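You operate a simulated robot arm through the tools that you are given. There is no shell and no other tool. Be economical: measure what you need, move in short steps, check, and stop when the job is done.

Carry out the task below with a simulated robot arm. There is one attempt and no reset: what you move stays moved.

TASK
Put the nettle bottle from the top of the herb bench and the small scoop in the black pot.
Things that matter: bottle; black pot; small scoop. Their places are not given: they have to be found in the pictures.

It is judged by the outcome, as a careful person would: the job done as asked, and still so three seconds after it is handed in. It fails if anything else is knocked over, pushed out of place, dropped, spilled or broken.

THE ROBOT
A 7-joint arm with a two-finger parallel gripper, fixed in place. Base frame: the origin is at the foot of the arm, x ahead of it, y to its left, z up; the work surface is at about z = 0. Lengths are in mm, angles in rad, forces in N, time in s.
With the tool pointing down near the work surface it reaches from about 220 to 580 mm from the base axis. Its first joint turns from -1.152 to 1.152 rad. Payload 2.5 kg.
Tool frame: the origin (TCP) lies between the finger pads and is the grasp point; the fingertips stand 23 mm ahead of it; z points along the fingers, y is the line along which they close. The gripper opens to 94 mm. The fingers are 38 mm wide and 10 mm thick; the gripper's body (54 by 96 mm) begins 39 mm behind the TCP.
Orientation is that of the tool frame in the base frame, as [roll, pitch, yaw] about the fixed x, y, z axes, in that order (R = Rz(yaw) Ry(pitch) Rx(roll)). With the fingers straight down and closing along the base's y, the tool's x points along the base's -x, its y along +y and its z along -z.

THE INTERFACE
- The arm moves only by the tool nudge_tool. Its arguments are lists of equal length, an entry for each row: "delta_pos": the shift along the base's x, y, z in mm, a list of three; "dr": the turn, a rotation vector about the base's x, y, z in rad, a list of three; "claw": the opening in per cent of the stroke, from 0 (shut) to 100 (fully open). In form: {"delta_pos": [[dx, dy, dz], ...], "dr": [[ax, ay, az], ...], "claw": [claw, ...]}. A call has 1 to 10 rows; each row shifts and turns the commanded pose from where the row before left it. A row lasts 0.2 s, in which the tool goes at most 50 mm and 0.15 rad; a call with a longer step from one row to the next is refused whole, and so is a gripper value outside its range. A pose out of reach is approached as far as the arm can. The call stops where the force on the tool passes 40 N (or 10 N more than at its start, if that is more) or the arm is blocked; 0.2 s more then pass. The fingers move at their own pace (about 108 mm/s each) and stop on an object; they squeeze with about 30 N. The grip force told is the motor's: it shows also when the fingers shut on nothing. Time passes only in rows, and 0.2 s behind the last, so rows that do not move let the fingers close. It gives the time, the measured TCP pose, the force on the tool (base axes), the opening and the grip force at its end, in the units of the frame above (readings bear some noise), and new pictures: "views" is both (left out), scene, wrist or none.
- Cameras (640 x 400 px; columns grow to the right, rows downward): "scene" is fixed at [135.1, -417.4, 551.3]; the picture's right is [0.69, -0.72, 0.00], its down [-0.36, -0.35, -0.86] and it looks along [0.62, 0.60, -0.50] (base axes); focal length 214 px, centre (320, 200). "wrist" rides on the gripper at [-39, 0, -44] in the tool frame; the picture's right is [0.00, -1.00, 0.00], its down [0.97, 0.00, -0.24] and it looks along [0.24, 0.00, 0.97] (tool axes); focal length 218 px, centre (320, 200).
- pixel_to_xyz(camera, pixels): for up to 12 pixels [column, row] of the newest picture of that camera ("zoom" is the newest enlarged one), the place [x, y, z] in the base frame of the surface seen there, good to about 2 mm. No time passes.
- zoom(camera, box): a new picture of the part [left, top, right, bottom] of that camera's present view, enlarged. No time passes.
- close_job(): hands the job in; it is judged then, once.

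Work in short steps. Measure before you move; look again where a grasp or a placing could have gone wrong, and mend it. You have 60 turns and 100 pictures in all, the two below and enlarged ones among them. Open the gripper and draw the arm clear of the work before you hand the job in, unless the task says otherwise; then end with one line.

The tools are called after "Request:" by a JSON object that holds its "fn" and its "kwargs". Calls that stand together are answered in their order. nudge_tool: Moves the arm, as the interface text tells. Its arguments: {"type":"object","properties":{"delta_pos":{"type":"array","items":{"type":"array","items":{"type":"number"}}},"dr":{"type":"array","items":{"type":"array","items":{"type":"number"}}},"claw":{"type":"array","items":{"type":"number"}},"views":{"type":"string","enum":["both","scene","wrist","none"]}},"required":["delta_pos","dr","claw"]} The other tools are called the same way: pixel_to_xyz (camera, pixels) gives the place of the surface under pixels of a picture; zoom (camera, box) takes an enlarged picture of a part of a camera's view; close_job () hands the job in.

At the start:

```text
clock: 0.0
eef_pos: [277.3, 6.6, 487.4]
ee_rot: [3.141, 0.001, -3.141]
ft_force: [-0.5, 0.2, -0.2]
opening: 93.8
gripper_force: 0.1
```

scene: 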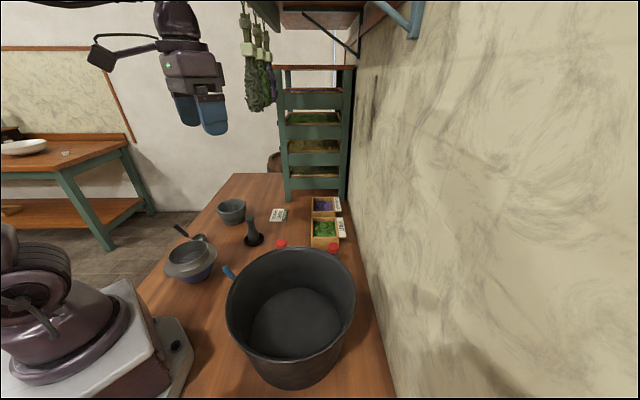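
wrist: 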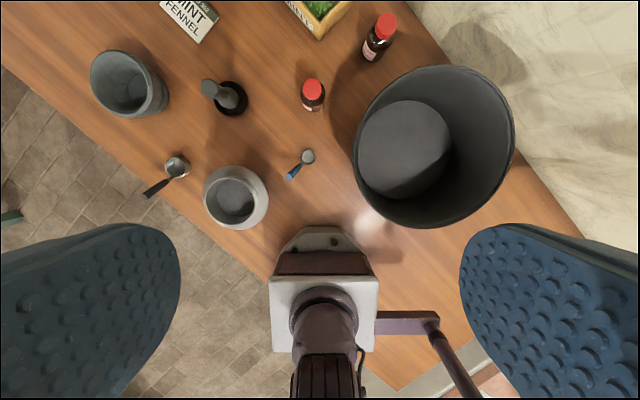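

Two red-capped bottles and two scoops show in the wrist picture, so I enlarge both areas to read the labels and compare sizes.

Request:
{"fn": "zoom", "kwargs": {"camera": "wrist", "box": [280, 0, 440, 120]}}

Request:
{"fn": "zoom", "kwargs": {"camera": "wrist", "box": [120, 120, 340, 240]}}

Request:
{"fn": "zoom", "kwargs": {"camera": "scene", "box": [160, 180, 360, 300]}}

Request:
{"fn": "pixel_to_xyz", "kwargs": {"camera": "wrist", "pixels": [[312, 86], [386, 24], [308, 156], [291, 176], [176, 165], [150, 192], [405, 150], [360, 150], [512, 150], [435, 70], [420, 226], [300, 165]]}}

```text
3.33 times, centred on (360, 60) of wrist
```

zoom: 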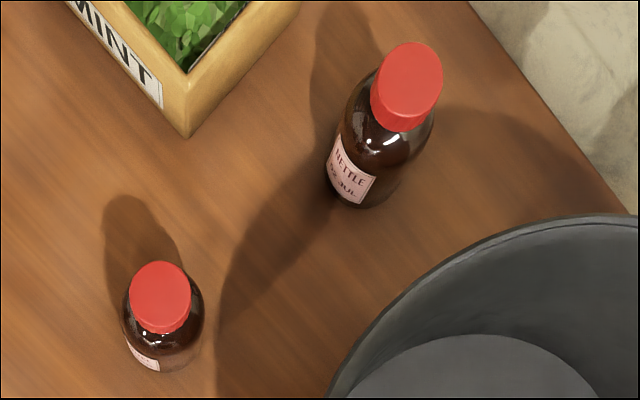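

```text
2.91 times, centred on (230, 180) of wrist
```

zoom: 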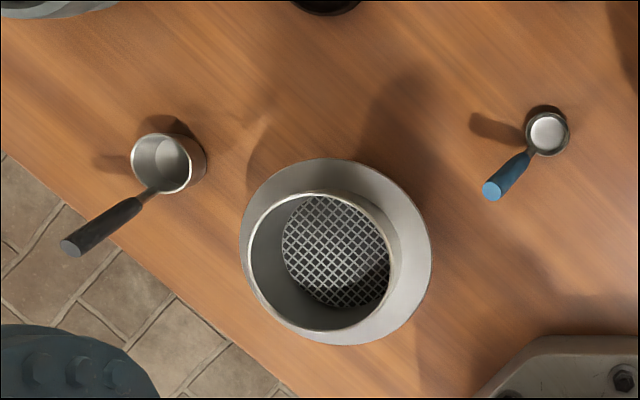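

```text
3.20 times, centred on (260, 240) of scene
```

zoom: 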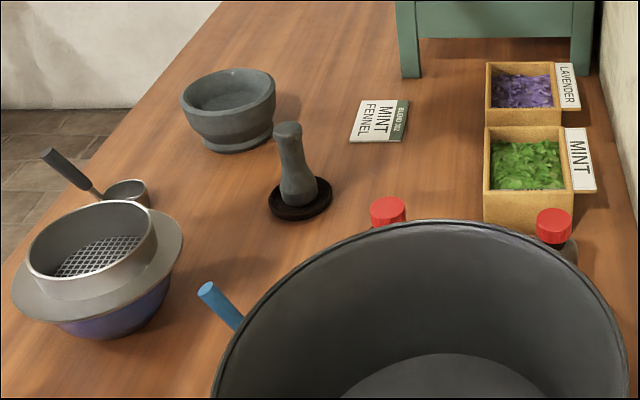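

```text
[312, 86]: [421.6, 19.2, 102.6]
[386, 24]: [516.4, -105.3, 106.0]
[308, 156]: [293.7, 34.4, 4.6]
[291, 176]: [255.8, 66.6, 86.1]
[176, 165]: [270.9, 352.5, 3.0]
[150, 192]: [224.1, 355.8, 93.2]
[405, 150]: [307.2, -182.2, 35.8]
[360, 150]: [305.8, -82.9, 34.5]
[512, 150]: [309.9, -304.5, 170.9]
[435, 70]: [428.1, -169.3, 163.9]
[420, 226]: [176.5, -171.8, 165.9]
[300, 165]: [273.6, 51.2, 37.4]
```

The right-hand bottle reads NETTLE, and the blue-handled scoop is the smaller one. I move over the far end of the bench to read both labels and measure.

Request:
{"fn": "nudge_tool", "kwargs": {"delta_pos": [[40, -12, -25], [40, -12, -25], [40, -12, -25], [40, -12, -25], [35, -12, -25], [0, 0, -15]], "dr": [[0, 0, 0], [0, 0, 0], [0, 0, 0], [0, 0, 0], [0, 0, 0], [0, 0, 0]], "claw": [100, 100, 100, 100, 100, 100]}}

```text
clock: 1.4
eef_pos: [473.2, -52.3, 348.1]
ee_rot: [-3.14, 0.0, -3.14]
ft_force: [-0.2, -0.2, 0.6]
opening: 94.1
gripper_force: 0.1
```

scene: 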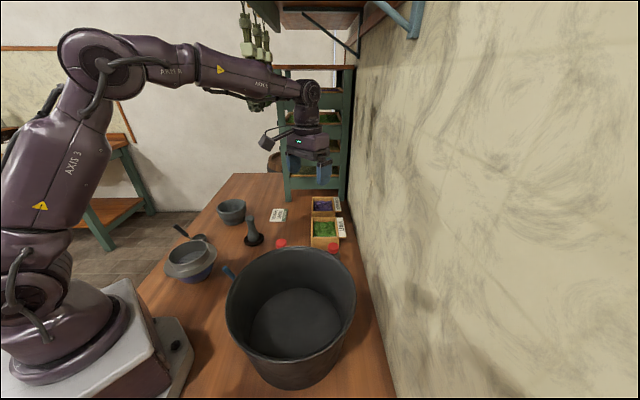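
wrist: 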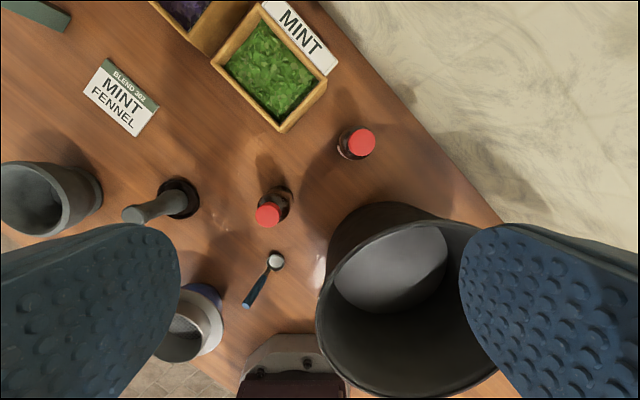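

Both bottles are visible: nettle cap at (361,143), the other at (268,215). I measure them along with the pot rim and the mint box.

Request:
{"fn": "pixel_to_xyz", "kwargs": {"camera": "wrist", "pixels": [[361, 143], [374, 143], [343, 147], [268, 215], [280, 128], [326, 90], [400, 204], [325, 290], [330, 230], [400, 100]]}}

Request:
{"fn": "zoom", "kwargs": {"camera": "wrist", "box": [230, 100, 410, 240]}}

```text
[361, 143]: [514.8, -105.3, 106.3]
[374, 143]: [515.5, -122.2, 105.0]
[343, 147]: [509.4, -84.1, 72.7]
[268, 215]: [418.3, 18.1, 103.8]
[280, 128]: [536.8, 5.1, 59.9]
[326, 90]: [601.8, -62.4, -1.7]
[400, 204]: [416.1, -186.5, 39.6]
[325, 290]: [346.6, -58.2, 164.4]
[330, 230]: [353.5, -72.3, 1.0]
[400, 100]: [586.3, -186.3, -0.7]
```

```text
2.86 times, centred on (320, 170) of wrist
```

zoom: 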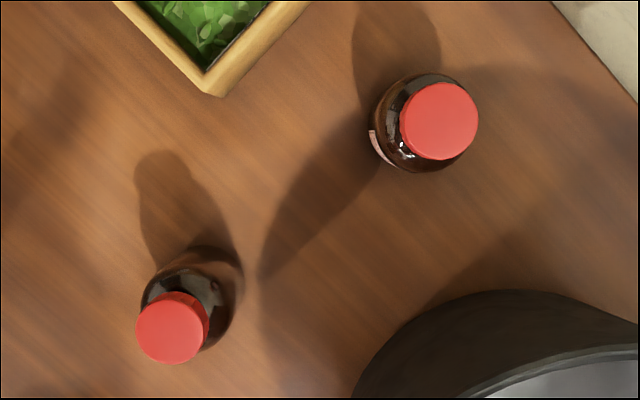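

The nettle cap is centred at about (514.5, -106) with its top at z 106. There is room for the fingers along y, so I go above it and stop at z≈170 to check.

Request:
{"fn": "nudge_tool", "kwargs": {"delta_pos": [[20, -27, -30], [21, -27, -30], [0, 0, -40], [0, 0, -40], [0, 0, -35], [0, 0, 0]], "dr": [[0, 0, 0], [0, 0, 0], [0, 0, 0], [0, 0, 0], [0, 0, 0], [0, 0, 0]], "claw": [100, 100, 100, 100, 100, 100]}}

```text
clock: 2.8
eef_pos: [515.2, -106.5, 174.5]
ee_rot: [3.14, 0.0, 3.14]
ft_force: [0.1, 0.1, 0.0]
opening: 94.3
gripper_force: 0.0
```

scene: 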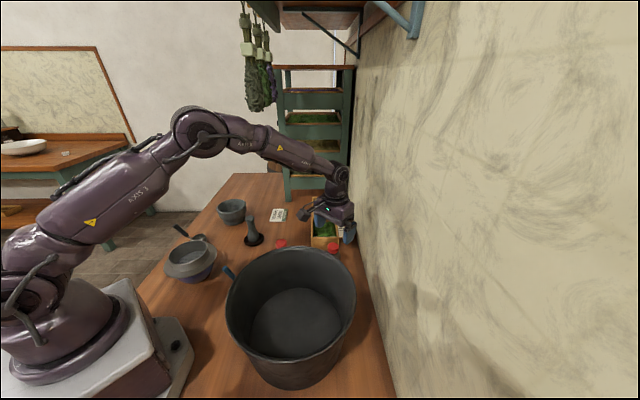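
wrist: 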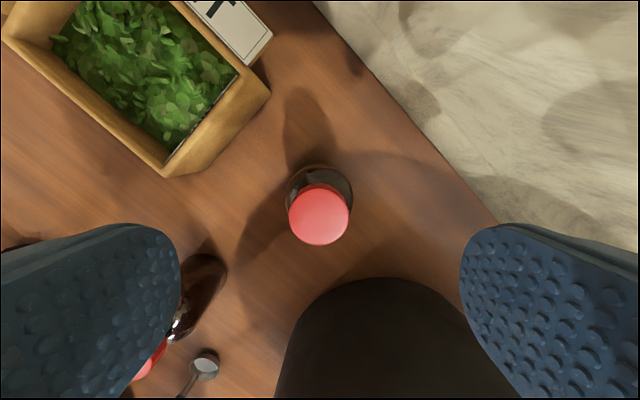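

The cap sits centred between the fingers at (319,214). I descend to z≈76 and close.

Request:
{"fn": "nudge_tool", "kwargs": {"delta_pos": [[0, 0, -40], [0, 0, -35], [0, 0, -22], [0, 0, 0], [0, 0, 0], [0, 0, 0], [0, 0, 0]], "dr": [[0, 0, 0], [0, 0, 0], [0, 0, 0], [0, 0, 0], [0, 0, 0], [0, 0, 0], [0, 0, 0]], "claw": [100, 100, 100, 100, 0, 0, 0]}}

```text
clock: 4.4
eef_pos: [515.0, -107.4, 76.4]
ee_rot: [3.141, 0.0, -3.141]
ft_force: [-0.5, -0.9, 0.3]
opening: 50.2
gripper_force: 30.2
```

scene: 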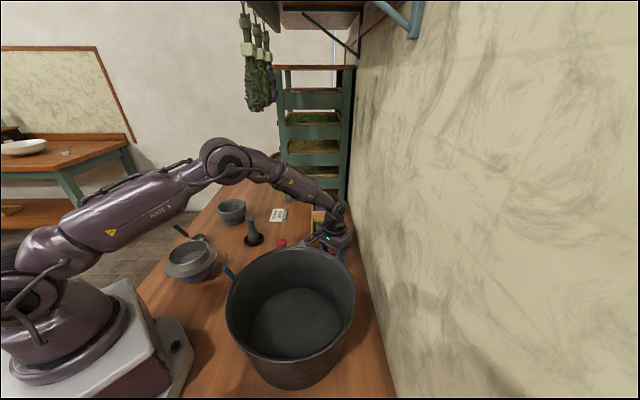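
wrist: 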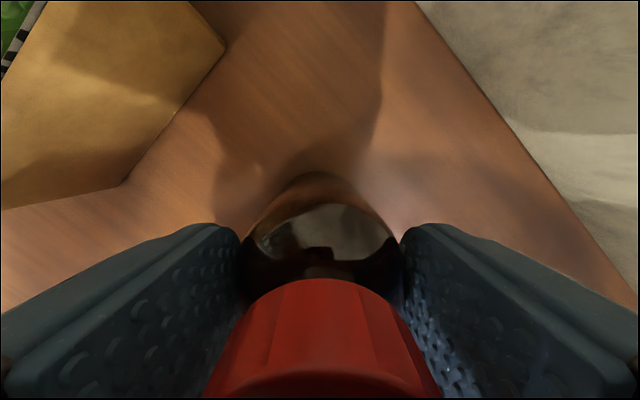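

The grip is firm at 50 mm with 30 N. I lift slowly and check that the bottle comes up.

Request:
{"fn": "nudge_tool", "kwargs": {"delta_pos": [[0, 0, 15], [0, 0, 30], [0, 0, 40], [0, 0, 40], [0, 0, 40], [0, 0, 40], [0, 0, 5]], "dr": [[0, 0, 0], [0, 0, 0], [0, 0, 0], [0, 0, 0], [0, 0, 0], [0, 0, 0], [0, 0, 0]], "claw": [0, 0, 0, 0, 0, 0, 0]}}

```text
clock: 6.0
eef_pos: [514.3, -108.0, 285.9]
ee_rot: [3.141, 0.0, 3.141]
ft_force: [-0.3, 0.3, -1.8]
opening: 49.8
gripper_force: 30.1
```

scene: 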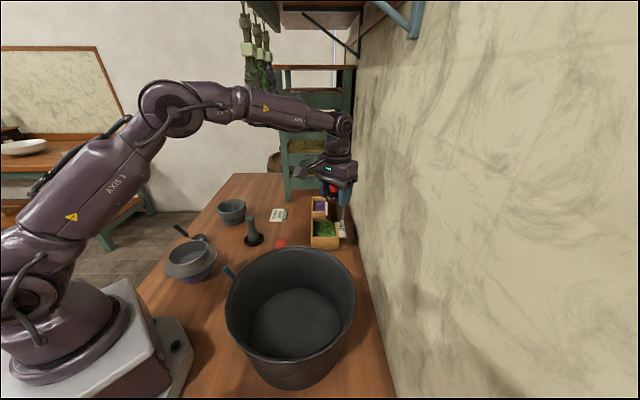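
wrist: 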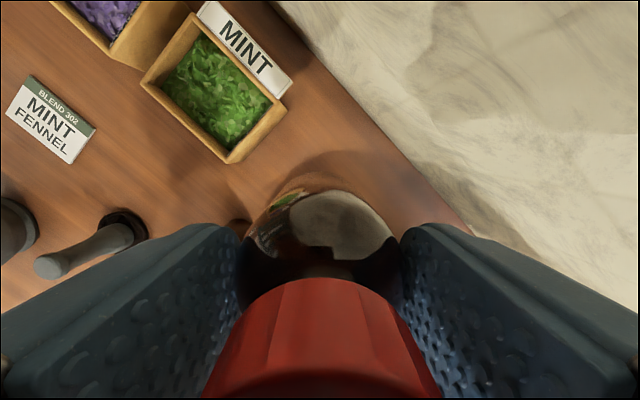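

The bottle is lifted, with its bottom at z≈210, above the 165 rim. I measure the pot in the scene picture.

Request:
{"fn": "pixel_to_xyz", "kwargs": {"camera": "scene", "pixels": [[228, 300], [353, 290], [275, 250], [295, 318], [255, 320], [338, 320], [295, 350], [300, 290], [285, 358], [240, 330], [305, 359]]}}

Request:
{"fn": "zoom", "kwargs": {"camera": "scene", "box": [200, 150, 380, 270]}}

```text
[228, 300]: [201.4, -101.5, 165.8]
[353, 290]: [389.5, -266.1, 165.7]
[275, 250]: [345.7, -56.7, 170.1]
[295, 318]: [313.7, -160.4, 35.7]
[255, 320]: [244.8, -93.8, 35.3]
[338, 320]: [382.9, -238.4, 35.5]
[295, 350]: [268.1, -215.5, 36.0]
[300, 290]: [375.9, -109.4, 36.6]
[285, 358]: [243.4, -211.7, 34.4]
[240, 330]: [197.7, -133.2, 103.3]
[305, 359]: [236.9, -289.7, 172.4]
```

```text
3.33 times, centred on (290, 210) of scene
```

zoom: 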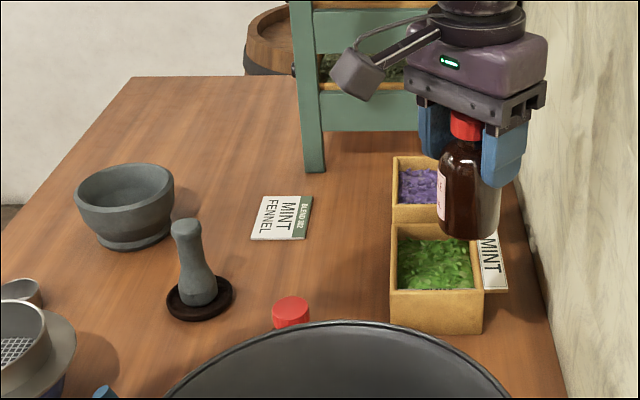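

The pot centre is about (302,-177), the inner radius about 120 and the floor at z 35.5. I carry the bottle to (335,-195), staying above the rim.

Request:
{"fn": "nudge_tool", "kwargs": {"delta_pos": [[-30, -14, 0], [-36, -17, 0], [-38, -19, 0], [-38, -19, 0], [-25, -12, 0], [-12, -6, 0], [0, 0, 0]], "dr": [[0, 0, 0], [0, 0, 0], [0, 0, 0], [0, 0, 0], [0, 0, 0], [0, 0, 0], [0, 0, 0]], "claw": [0, 0, 0, 0, 0, 0, 0]}}

```text
clock: 7.6
eef_pos: [334.7, -193.2, 286.5]
ee_rot: [3.14, -0.001, -3.141]
ft_force: [0.7, 0.1, -1.7]
opening: 50.0
gripper_force: 29.3
```

scene: 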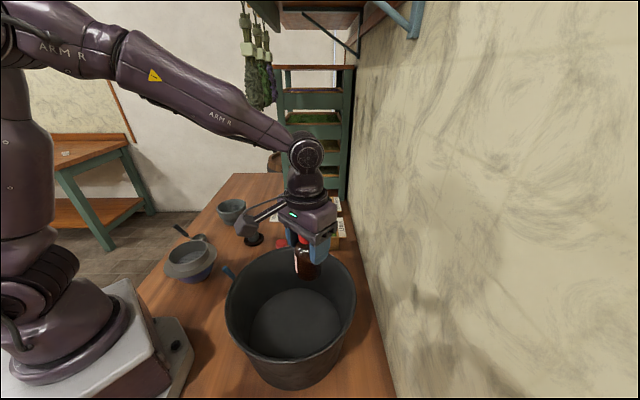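
wrist: 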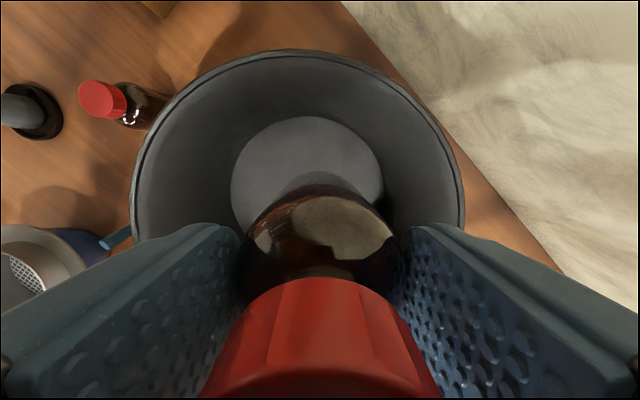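

A box on a bracket sticks out from the gripper at (247,226) in the scene picture. I measure it to be sure it clears the rim when I lower.

Request:
{"fn": "pixel_to_xyz", "kwargs": {"camera": "scene", "pixels": [[247, 226], [240, 231], [258, 232], [245, 236], [270, 213], [310, 225], [318, 240], [305, 270]]}}

Request:
{"fn": "zoom", "kwargs": {"camera": "scene", "box": [215, 170, 365, 290]}}

Request:
{"fn": "pixel_to_xyz", "kwargs": {"camera": "wrist", "pixels": [[137, 180], [298, 53], [461, 180], [240, 180], [310, 120], [380, 180]]}}

```text
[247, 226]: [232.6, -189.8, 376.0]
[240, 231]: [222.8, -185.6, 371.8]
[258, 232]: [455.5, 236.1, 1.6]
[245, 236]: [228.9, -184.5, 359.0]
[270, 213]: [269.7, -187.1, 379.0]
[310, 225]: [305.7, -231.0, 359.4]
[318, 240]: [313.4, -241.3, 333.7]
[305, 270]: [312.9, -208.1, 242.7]
```

```text
3.33 times, centred on (290, 230) of scene
```

zoom: 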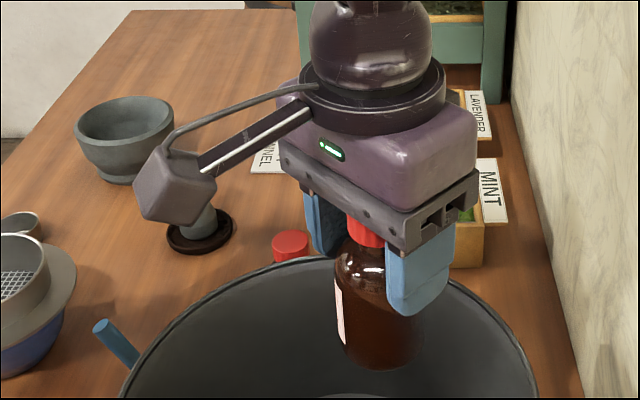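

```text
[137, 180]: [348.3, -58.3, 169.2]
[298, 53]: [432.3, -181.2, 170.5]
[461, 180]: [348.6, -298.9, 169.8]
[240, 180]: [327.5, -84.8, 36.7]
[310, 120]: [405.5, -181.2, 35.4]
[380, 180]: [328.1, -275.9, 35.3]
```

The box bottom sits about 70 mm above the TCP, so it will be near z 182 at release and stay inside the rim. I lower to just above the floor.

Request:
{"fn": "nudge_tool", "kwargs": {"delta_pos": [[0, 0, -35], [0, 0, -40], [0, 0, -40], [0, 0, -30], [0, 0, -18], [0, 0, -8], [0, 0, 0]], "dr": [[0, 0, 0], [0, 0, 0], [0, 0, 0], [0, 0, 0], [0, 0, 0], [0, 0, 0], [0, 0, 0]], "claw": [0, 0, 0, 0, 0, 0, 0]}}

```text
clock: 9.2
eef_pos: [335.8, -194.6, 113.9]
ee_rot: [3.141, 0.0, 3.141]
ft_force: [-0.8, 0.5, -2.3]
opening: 49.9
gripper_force: 29.8
```

scene: 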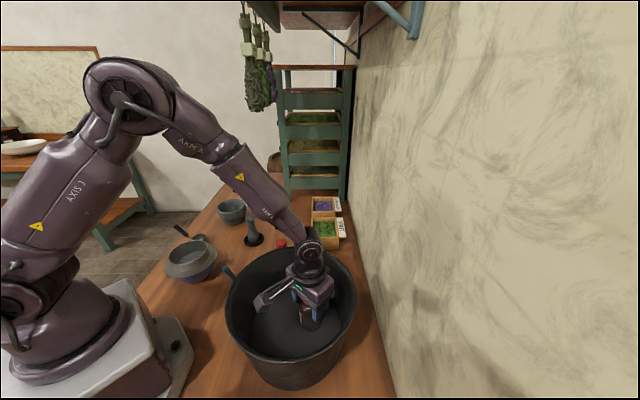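
wrist: 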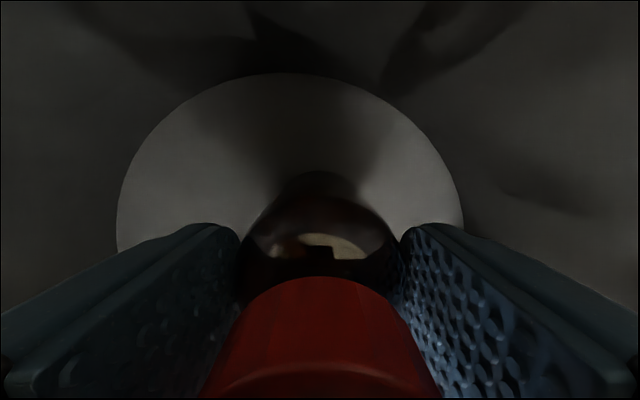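

I take the last 2 mm, then open part way (to about 75 mm) so the fingers stay clear of the pot wall.

Request:
{"fn": "nudge_tool", "kwargs": {"delta_pos": [[0, 0, -2], [0, 0, 0], [0, 0, 0], [0, 0, 0], [0, 0, 0]], "dr": [[0, 0, 0], [0, 0, 0], [0, 0, 0], [0, 0, 0], [0, 0, 0]], "claw": [0, 0, 60, 78, 78]}}

```text
clock: 10.4
eef_pos: [334.4, -193.8, 113.5]
ee_rot: [3.14, -0.002, -3.141]
ft_force: [-0.6, 1.1, 0.0]
opening: 73.7
gripper_force: 0.1
```

scene: 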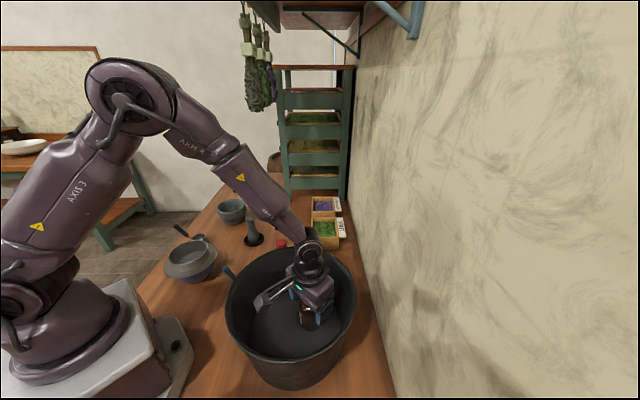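
wrist: 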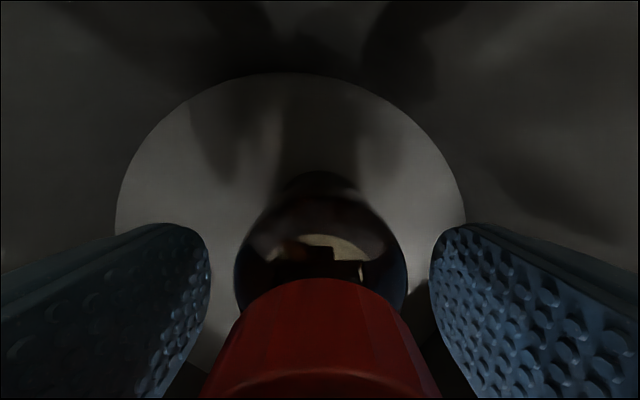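

The bottle stands free. I raise straight up out of the pot and go over toward the small scoop.

Request:
{"fn": "nudge_tool", "kwargs": {"delta_pos": [[0, 0, 30], [0, 0, 45], [0, 0, 45], [0, 0, 45], [0, 0, 45], [-20, 45, 0], [-20, 45, 0], [-20, 45, 0], [-20, 45, 0], [0, 40, 0]], "dr": [[0, 0, 0], [0, 0, 0], [0, 0, 0], [0, 0, 0], [0, 0, 0], [0, 0, 0], [0, 0, 0], [0, 0, 0], [0, 0, 0], [0, 0, 0]], "claw": [78, 78, 78, 78, 78, 78, 78, 78, 78, 78]}}

```text
clock: 12.6
eef_pos: [252.7, 25.3, 324.5]
ee_rot: [3.14, 0.0, 3.14]
ft_force: [0.2, -0.2, 0.6]
opening: 73.2
gripper_force: 0.1
```

scene: 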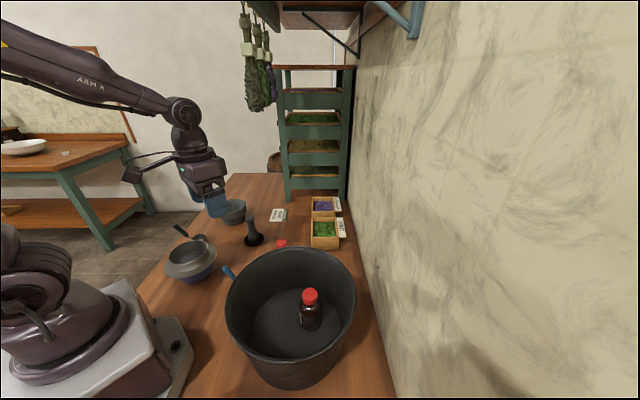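
wrist: 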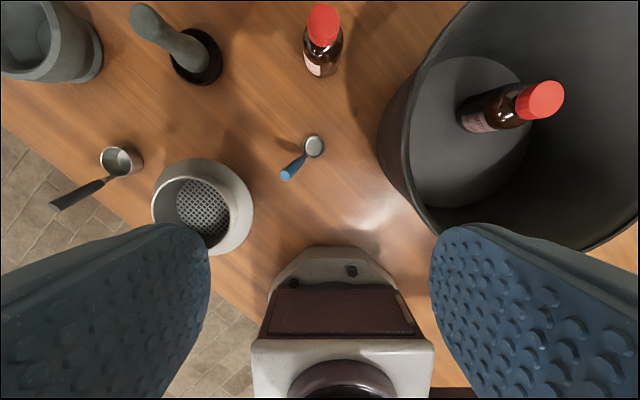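

The bottle stands upright in the pot. I read both labels and measure the small scoop.

Request:
{"fn": "zoom", "kwargs": {"camera": "wrist", "box": [280, 0, 580, 140]}}

Request:
{"fn": "zoom", "kwargs": {"camera": "wrist", "box": [260, 115, 360, 195]}}

Request:
{"fn": "pixel_to_xyz", "kwargs": {"camera": "wrist", "pixels": [[286, 176], [293, 169], [300, 161], [305, 155], [314, 146], [314, 136], [322, 148], [250, 205], [225, 165], [380, 160], [400, 110], [320, 255]]}}

```text
2.13 times, centred on (430, 70) of wrist
```

zoom: 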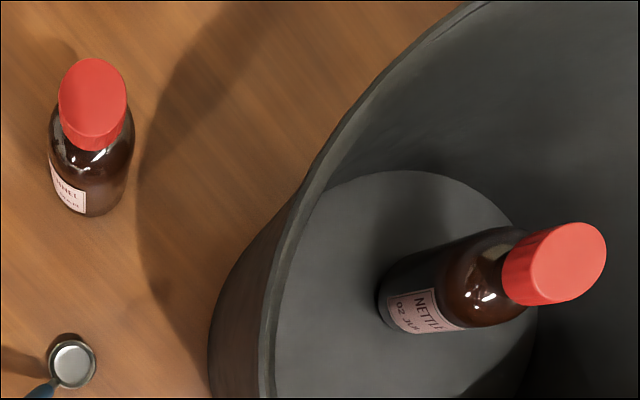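

```text
5.00 times, centred on (310, 155) of wrist
```

zoom: 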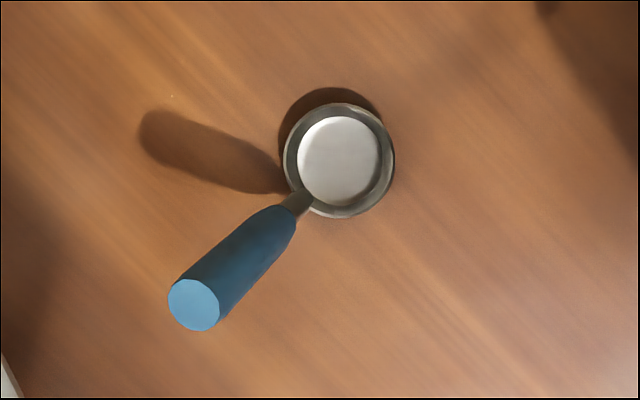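

```text
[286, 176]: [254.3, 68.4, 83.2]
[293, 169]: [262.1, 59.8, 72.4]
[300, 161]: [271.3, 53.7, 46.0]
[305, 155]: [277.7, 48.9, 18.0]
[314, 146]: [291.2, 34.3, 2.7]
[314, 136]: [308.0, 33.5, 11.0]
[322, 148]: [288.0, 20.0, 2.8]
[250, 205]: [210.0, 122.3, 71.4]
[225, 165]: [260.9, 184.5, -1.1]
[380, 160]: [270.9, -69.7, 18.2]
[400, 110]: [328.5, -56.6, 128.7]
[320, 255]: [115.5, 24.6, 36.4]
```

The remaining bottle reads FENNEL and the one in the pot reads NETTLE, so that part is right. The small scoop's handle leans from (278,49,18) up to about (254,68,85). I turn the gripper -0.67 rad so it closes across the handle and stop above it.

Request:
{"fn": "nudge_tool", "kwargs": {"delta_pos": [[3, 9, -30], [3, 9, -30], [3, 9, -30], [2, 8, -30], [0, 0, -20], [0, 0, 0]], "dr": [[0, 0, -0.14], [0, 0, -0.14], [0, 0, -0.14], [0, 0, -0.14], [0, 0, -0.11], [0, 0, 0]], "claw": [60, 50, 50, 50, 50, 50]}}

```text
clock: 14.0
eef_pos: [265.7, 59.3, 181.6]
ee_rot: [-3.141, 0.001, 2.47]
ft_force: [-0.4, -0.4, 0.5]
opening: 47.0
gripper_force: 0.1
```

scene: 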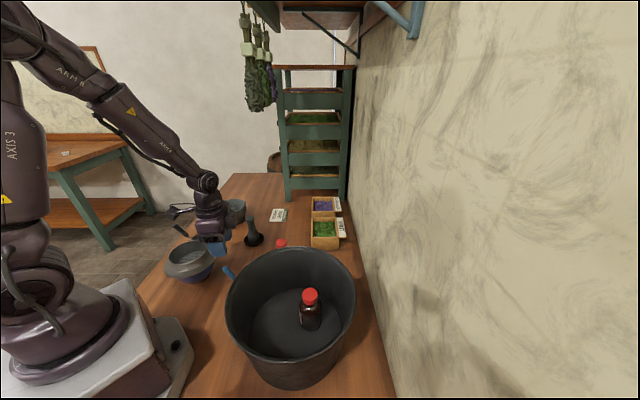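
wrist: 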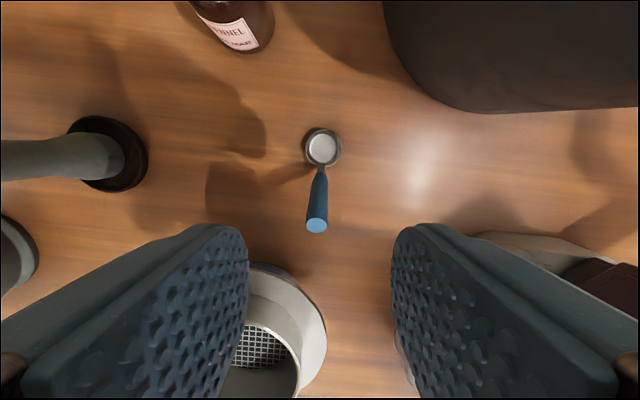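

The handle tip is at (317,226). The sieve is close by at (310,330), so I measure both before going down.

Request:
{"fn": "pixel_to_xyz", "kwargs": {"camera": "wrist", "pixels": [[317, 226], [318, 205], [319, 180], [322, 148], [262, 272], [318, 300], [325, 335], [300, 345], [255, 300], [290, 390], [410, 380]]}}

```text
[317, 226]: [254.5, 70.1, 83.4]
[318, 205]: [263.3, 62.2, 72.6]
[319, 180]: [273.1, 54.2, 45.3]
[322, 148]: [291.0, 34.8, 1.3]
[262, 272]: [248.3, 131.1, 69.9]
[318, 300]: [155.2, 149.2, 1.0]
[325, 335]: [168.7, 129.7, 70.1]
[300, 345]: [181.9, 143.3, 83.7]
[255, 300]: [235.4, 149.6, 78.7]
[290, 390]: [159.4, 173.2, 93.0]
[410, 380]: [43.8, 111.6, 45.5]
```

The sieve is about 40 mm clear of the fingers. I shift (-5,+4) onto the handle, descend to z≈71 and close.

Request:
{"fn": "nudge_tool", "kwargs": {"delta_pos": [[-5, 4, -30], [0, 0, -35], [0, 0, -30], [0, 0, -15], [0, 0, 0], [0, 0, 0], [0, 0, 0], [0, 0, 0]], "dr": [[0, 0, 0], [0, 0, 0], [0, 0, 0], [0, 0, 0], [0, 0, 0], [0, 0, 0], [0, 0, 0], [0, 0, 0]], "claw": [50, 50, 50, 50, 50, 0, 0, 0]}}

```text
clock: 15.8
eef_pos: [260.6, 63.7, 73.9]
ee_rot: [3.141, -0.001, 2.47]
ft_force: [-0.6, -0.6, 3.0]
opening: 16.4
gripper_force: 30.3
```

scene: 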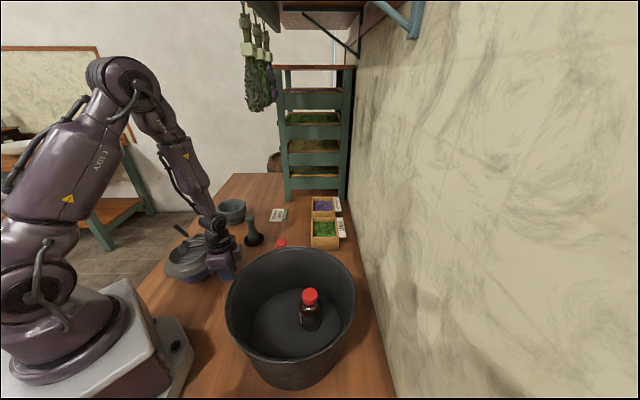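
wrist: 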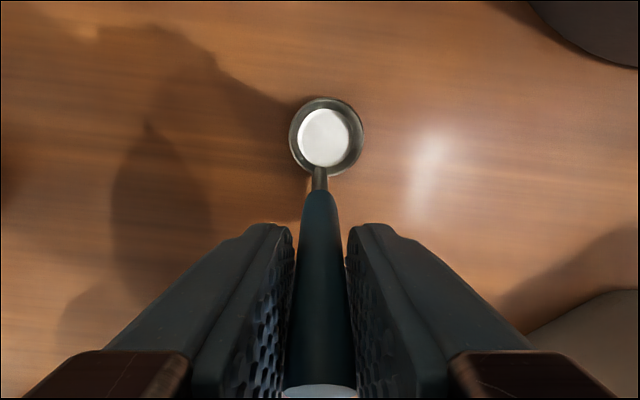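

The scoop is held at 16 mm with 30 N. I check with an enlargement that the bracket box is clear of the sieve.

Request:
{"fn": "zoom", "kwargs": {"camera": "scene", "box": [140, 190, 290, 300]}}

Request:
{"fn": "pixel_to_xyz", "kwargs": {"camera": "scene", "pixels": [[185, 243], [195, 240], [190, 246], [187, 252], [182, 229]]}}

```text
3.64 times, centred on (215, 245) of scene
```

zoom: 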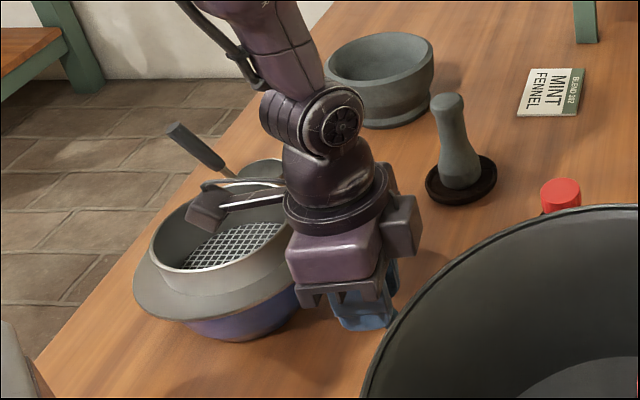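

```text
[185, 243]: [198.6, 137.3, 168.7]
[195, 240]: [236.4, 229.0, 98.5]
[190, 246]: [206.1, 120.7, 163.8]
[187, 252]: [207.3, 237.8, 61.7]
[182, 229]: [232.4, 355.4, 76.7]
```

The box is well above the sieve, so I lift straight up.

Request:
{"fn": "nudge_tool", "kwargs": {"delta_pos": [[0, 0, 10], [0, 0, 25], [0, 0, 40], [0, 0, 45], [0, 0, 45], [0, 0, 40], [0, 0, 0]], "dr": [[0, 0, 0], [0, 0, 0], [0, 0, 0], [0, 0, 0], [0, 0, 0], [0, 0, 0], [0, 0, 0]], "claw": [0, 0, 0, 0, 0, 0, 0]}}

```text
clock: 17.4
eef_pos: [261.4, 64.9, 277.8]
ee_rot: [3.142, 0.0, 2.47]
ft_force: [-1.3, 0.6, -0.2]
opening: 16.4
gripper_force: 30.0
```

scene: 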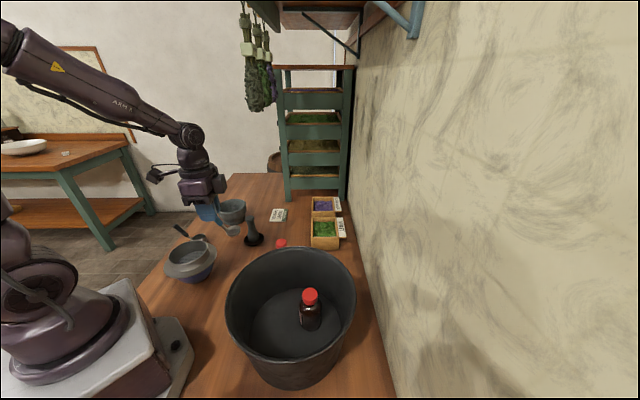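
wrist: 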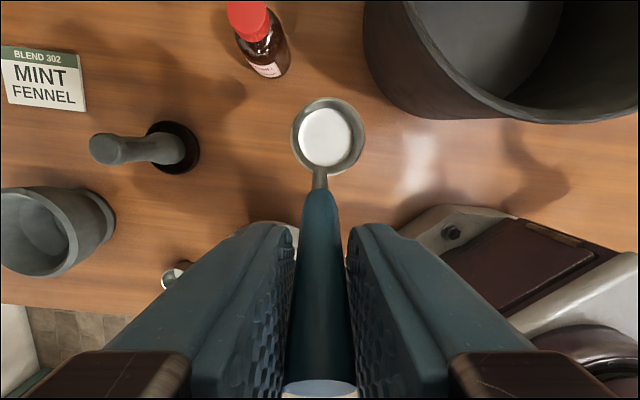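

The scoop is held at the same angle. Its bowl is about (+32,-30) from the TCP, so moving to TCP (257,-137) puts the bowl clear of the bottle inside the pot.

Request:
{"fn": "nudge_tool", "kwargs": {"delta_pos": [[0, -25, 5], [0, -35, 5], [-1, -40, 0], [-1, -40, 0], [-1, -35, 0], [-1, -20, 0], [0, -7, 0], [0, 0, 0]], "dr": [[0, 0, 0], [0, 0, 0], [0, 0, 0], [0, 0, 0], [0, 0, 0], [0, 0, 0], [0, 0, 0], [0, 0, 0]], "claw": [0, 0, 0, 0, 0, 0, 0, 0]}}

```text
clock: 19.2
eef_pos: [256.5, -137.9, 287.9]
ee_rot: [3.141, 0.0, 2.471]
ft_force: [-0.5, -0.9, -0.9]
opening: 16.2
gripper_force: 29.5
```

scene: 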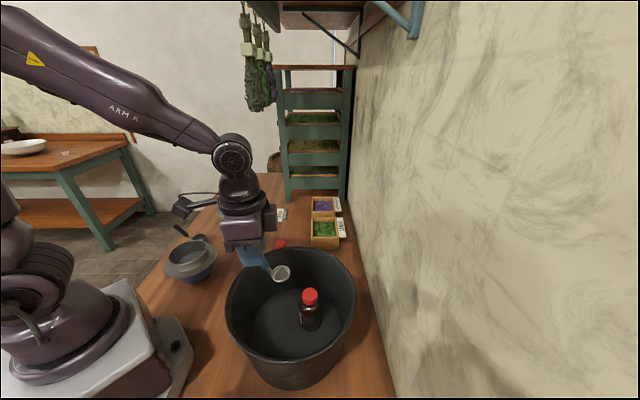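
wrist: 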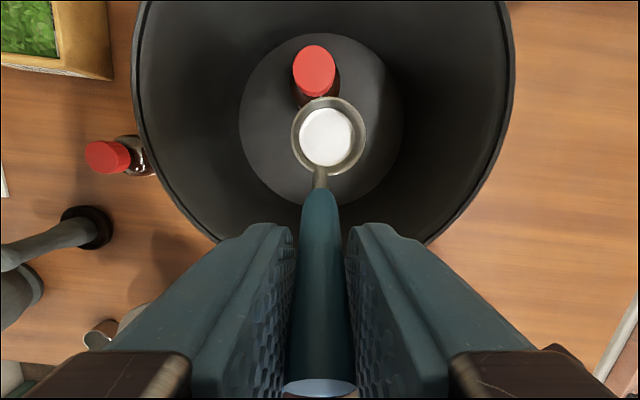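

Before lowering I measure the scoop bowl, the near rim and the box against the rim.

Request:
{"fn": "pixel_to_xyz", "kwargs": {"camera": "wrist", "pixels": [[327, 137], [328, 99], [315, 68], [218, 240], [430, 244], [321, 34]]}}

Request:
{"fn": "pixel_to_xyz", "kwargs": {"camera": "scene", "pixels": [[182, 206], [182, 212], [227, 285], [245, 258], [229, 310]]}}

```text
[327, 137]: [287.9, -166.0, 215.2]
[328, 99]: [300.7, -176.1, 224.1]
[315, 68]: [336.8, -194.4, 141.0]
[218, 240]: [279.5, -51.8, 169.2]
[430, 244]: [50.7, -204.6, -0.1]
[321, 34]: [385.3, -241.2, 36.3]
```

```text
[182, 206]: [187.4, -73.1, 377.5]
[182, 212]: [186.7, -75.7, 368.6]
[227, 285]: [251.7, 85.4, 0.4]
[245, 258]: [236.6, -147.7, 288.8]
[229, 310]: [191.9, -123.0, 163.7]
```

The bowl is about 14 mm clear of the bottle, and the box will stay about 13 mm above the rim. I lower to TCP z≈114, just off the floor.

Request:
{"fn": "nudge_tool", "kwargs": {"delta_pos": [[0, 0, -35], [0, 0, -40], [0, 0, -40], [0, 0, -30], [0, 0, -18], [0, 0, -9], [0, 0, 0]], "dr": [[0, 0, 0], [0, 0, 0], [0, 0, 0], [0, 0, 0], [0, 0, 0], [0, 0, 0], [0, 0, 0]], "claw": [0, 0, 0, 0, 0, 0, 0]}}

```text
clock: 20.8
eef_pos: [256.6, -138.2, 115.6]
ee_rot: [3.141, 0.0, 2.471]
ft_force: [0.6, 0.1, 0.2]
opening: 16.3
gripper_force: 29.4
```

scene: 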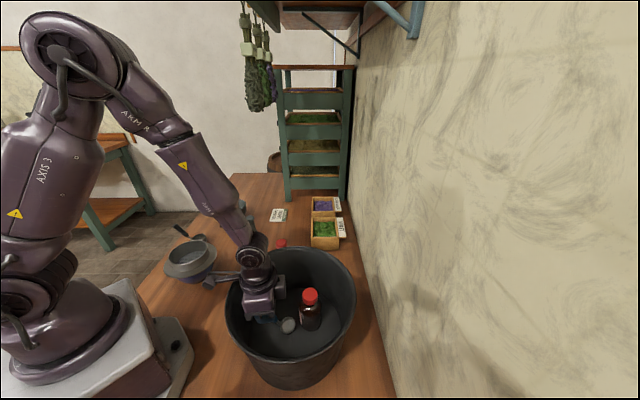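
wrist: 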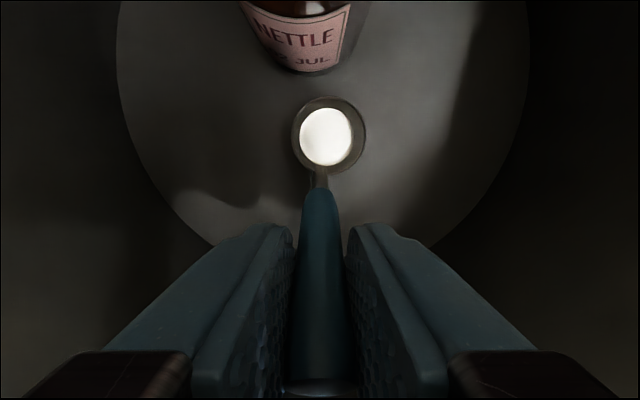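

The bowl is a few mm above the floor. I go down 4 mm more and open gently part way.

Request:
{"fn": "nudge_tool", "kwargs": {"delta_pos": [[0, 0, -4], [0, 0, 0], [0, 0, 0], [0, 0, 0], [0, 0, 0]], "dr": [[0, 0, 0], [0, 0, 0], [0, 0, 0], [0, 0, 0], [0, 0, 0]], "claw": [0, 0, 25, 45, 45]}}

```text
clock: 22.0
eef_pos: [255.6, -139.1, 111.4]
ee_rot: [3.141, -0.002, 2.472]
ft_force: [0.8, -1.0, 0.2]
opening: 42.1
gripper_force: 0.1
```

scene: 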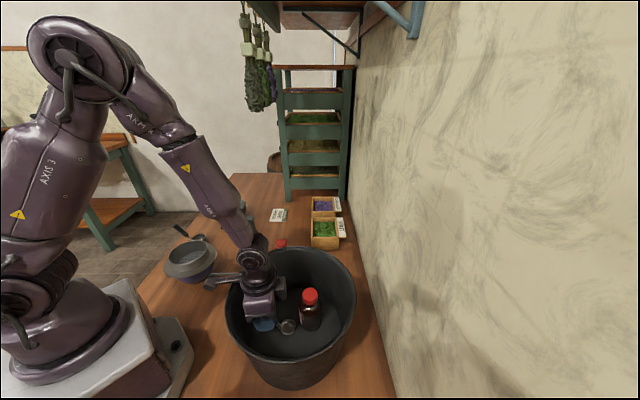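
wrist: 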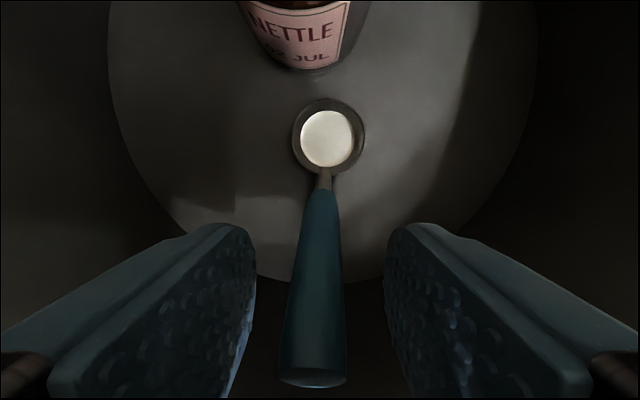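

The scoop is free and stands on its own. I raise straight up and draw the arm away from the pot.

Request:
{"fn": "nudge_tool", "kwargs": {"delta_pos": [[0, 0, 20], [0, 0, 35], [0, 0, 45], [0, 0, 45], [0, 0, 45], [0, 0, 45], [0, 40, 20], [0, 45, 20], [0, 45, 0], [0, 0, 0]], "dr": [[0, 0, 0], [0, 0, 0], [0, 0, 0], [0, 0, 0], [0, 0, 0], [0, 0, 0], [0, 0, 0], [0, 0, 0], [0, 0, 0], [0, 0, 0]], "claw": [45, 45, 45, 45, 60, 100, 100, 100, 100, 100]}}

Request:
{"fn": "zoom", "kwargs": {"camera": "scene", "box": [150, 180, 370, 390]}}

```text
clock: 24.2
eef_pos: [256.6, -7.8, 388.4]
ee_rot: [3.141, 0.0, 2.472]
ft_force: [0.3, -0.9, 0.4]
opening: 94.1
gripper_force: 0.0
```

scene: 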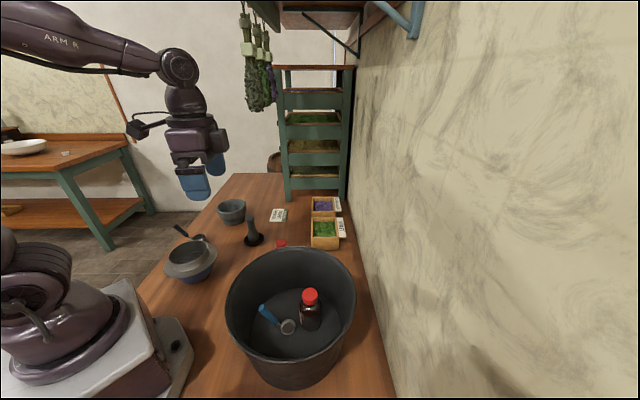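
wrist: 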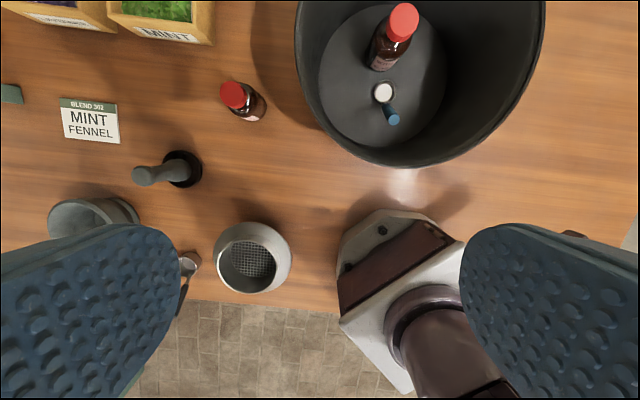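

```text
1.90 times, centred on (260, 285) of scene
```

zoom: 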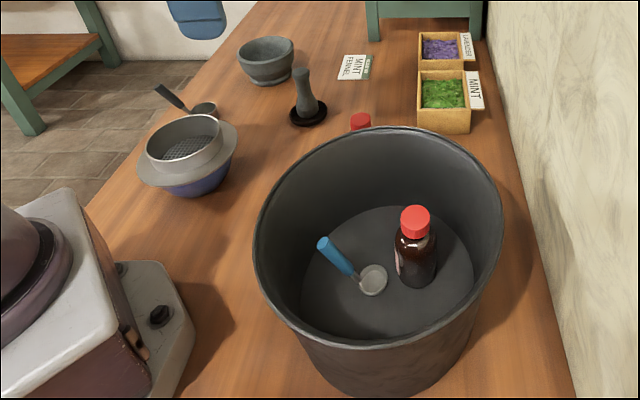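

The nettle bottle and the small scoop both stand in the black pot. Nothing else has moved, and the arm is clear with the gripper open, so I hand the job in.

Request:
{"fn": "close_job", "kwargs": {}}

```text
The job is handed in.
```

The nettle bottle and the small blue-handled scoop are both standing in the black pot, nothing else was disturbed, and the job is handed in.
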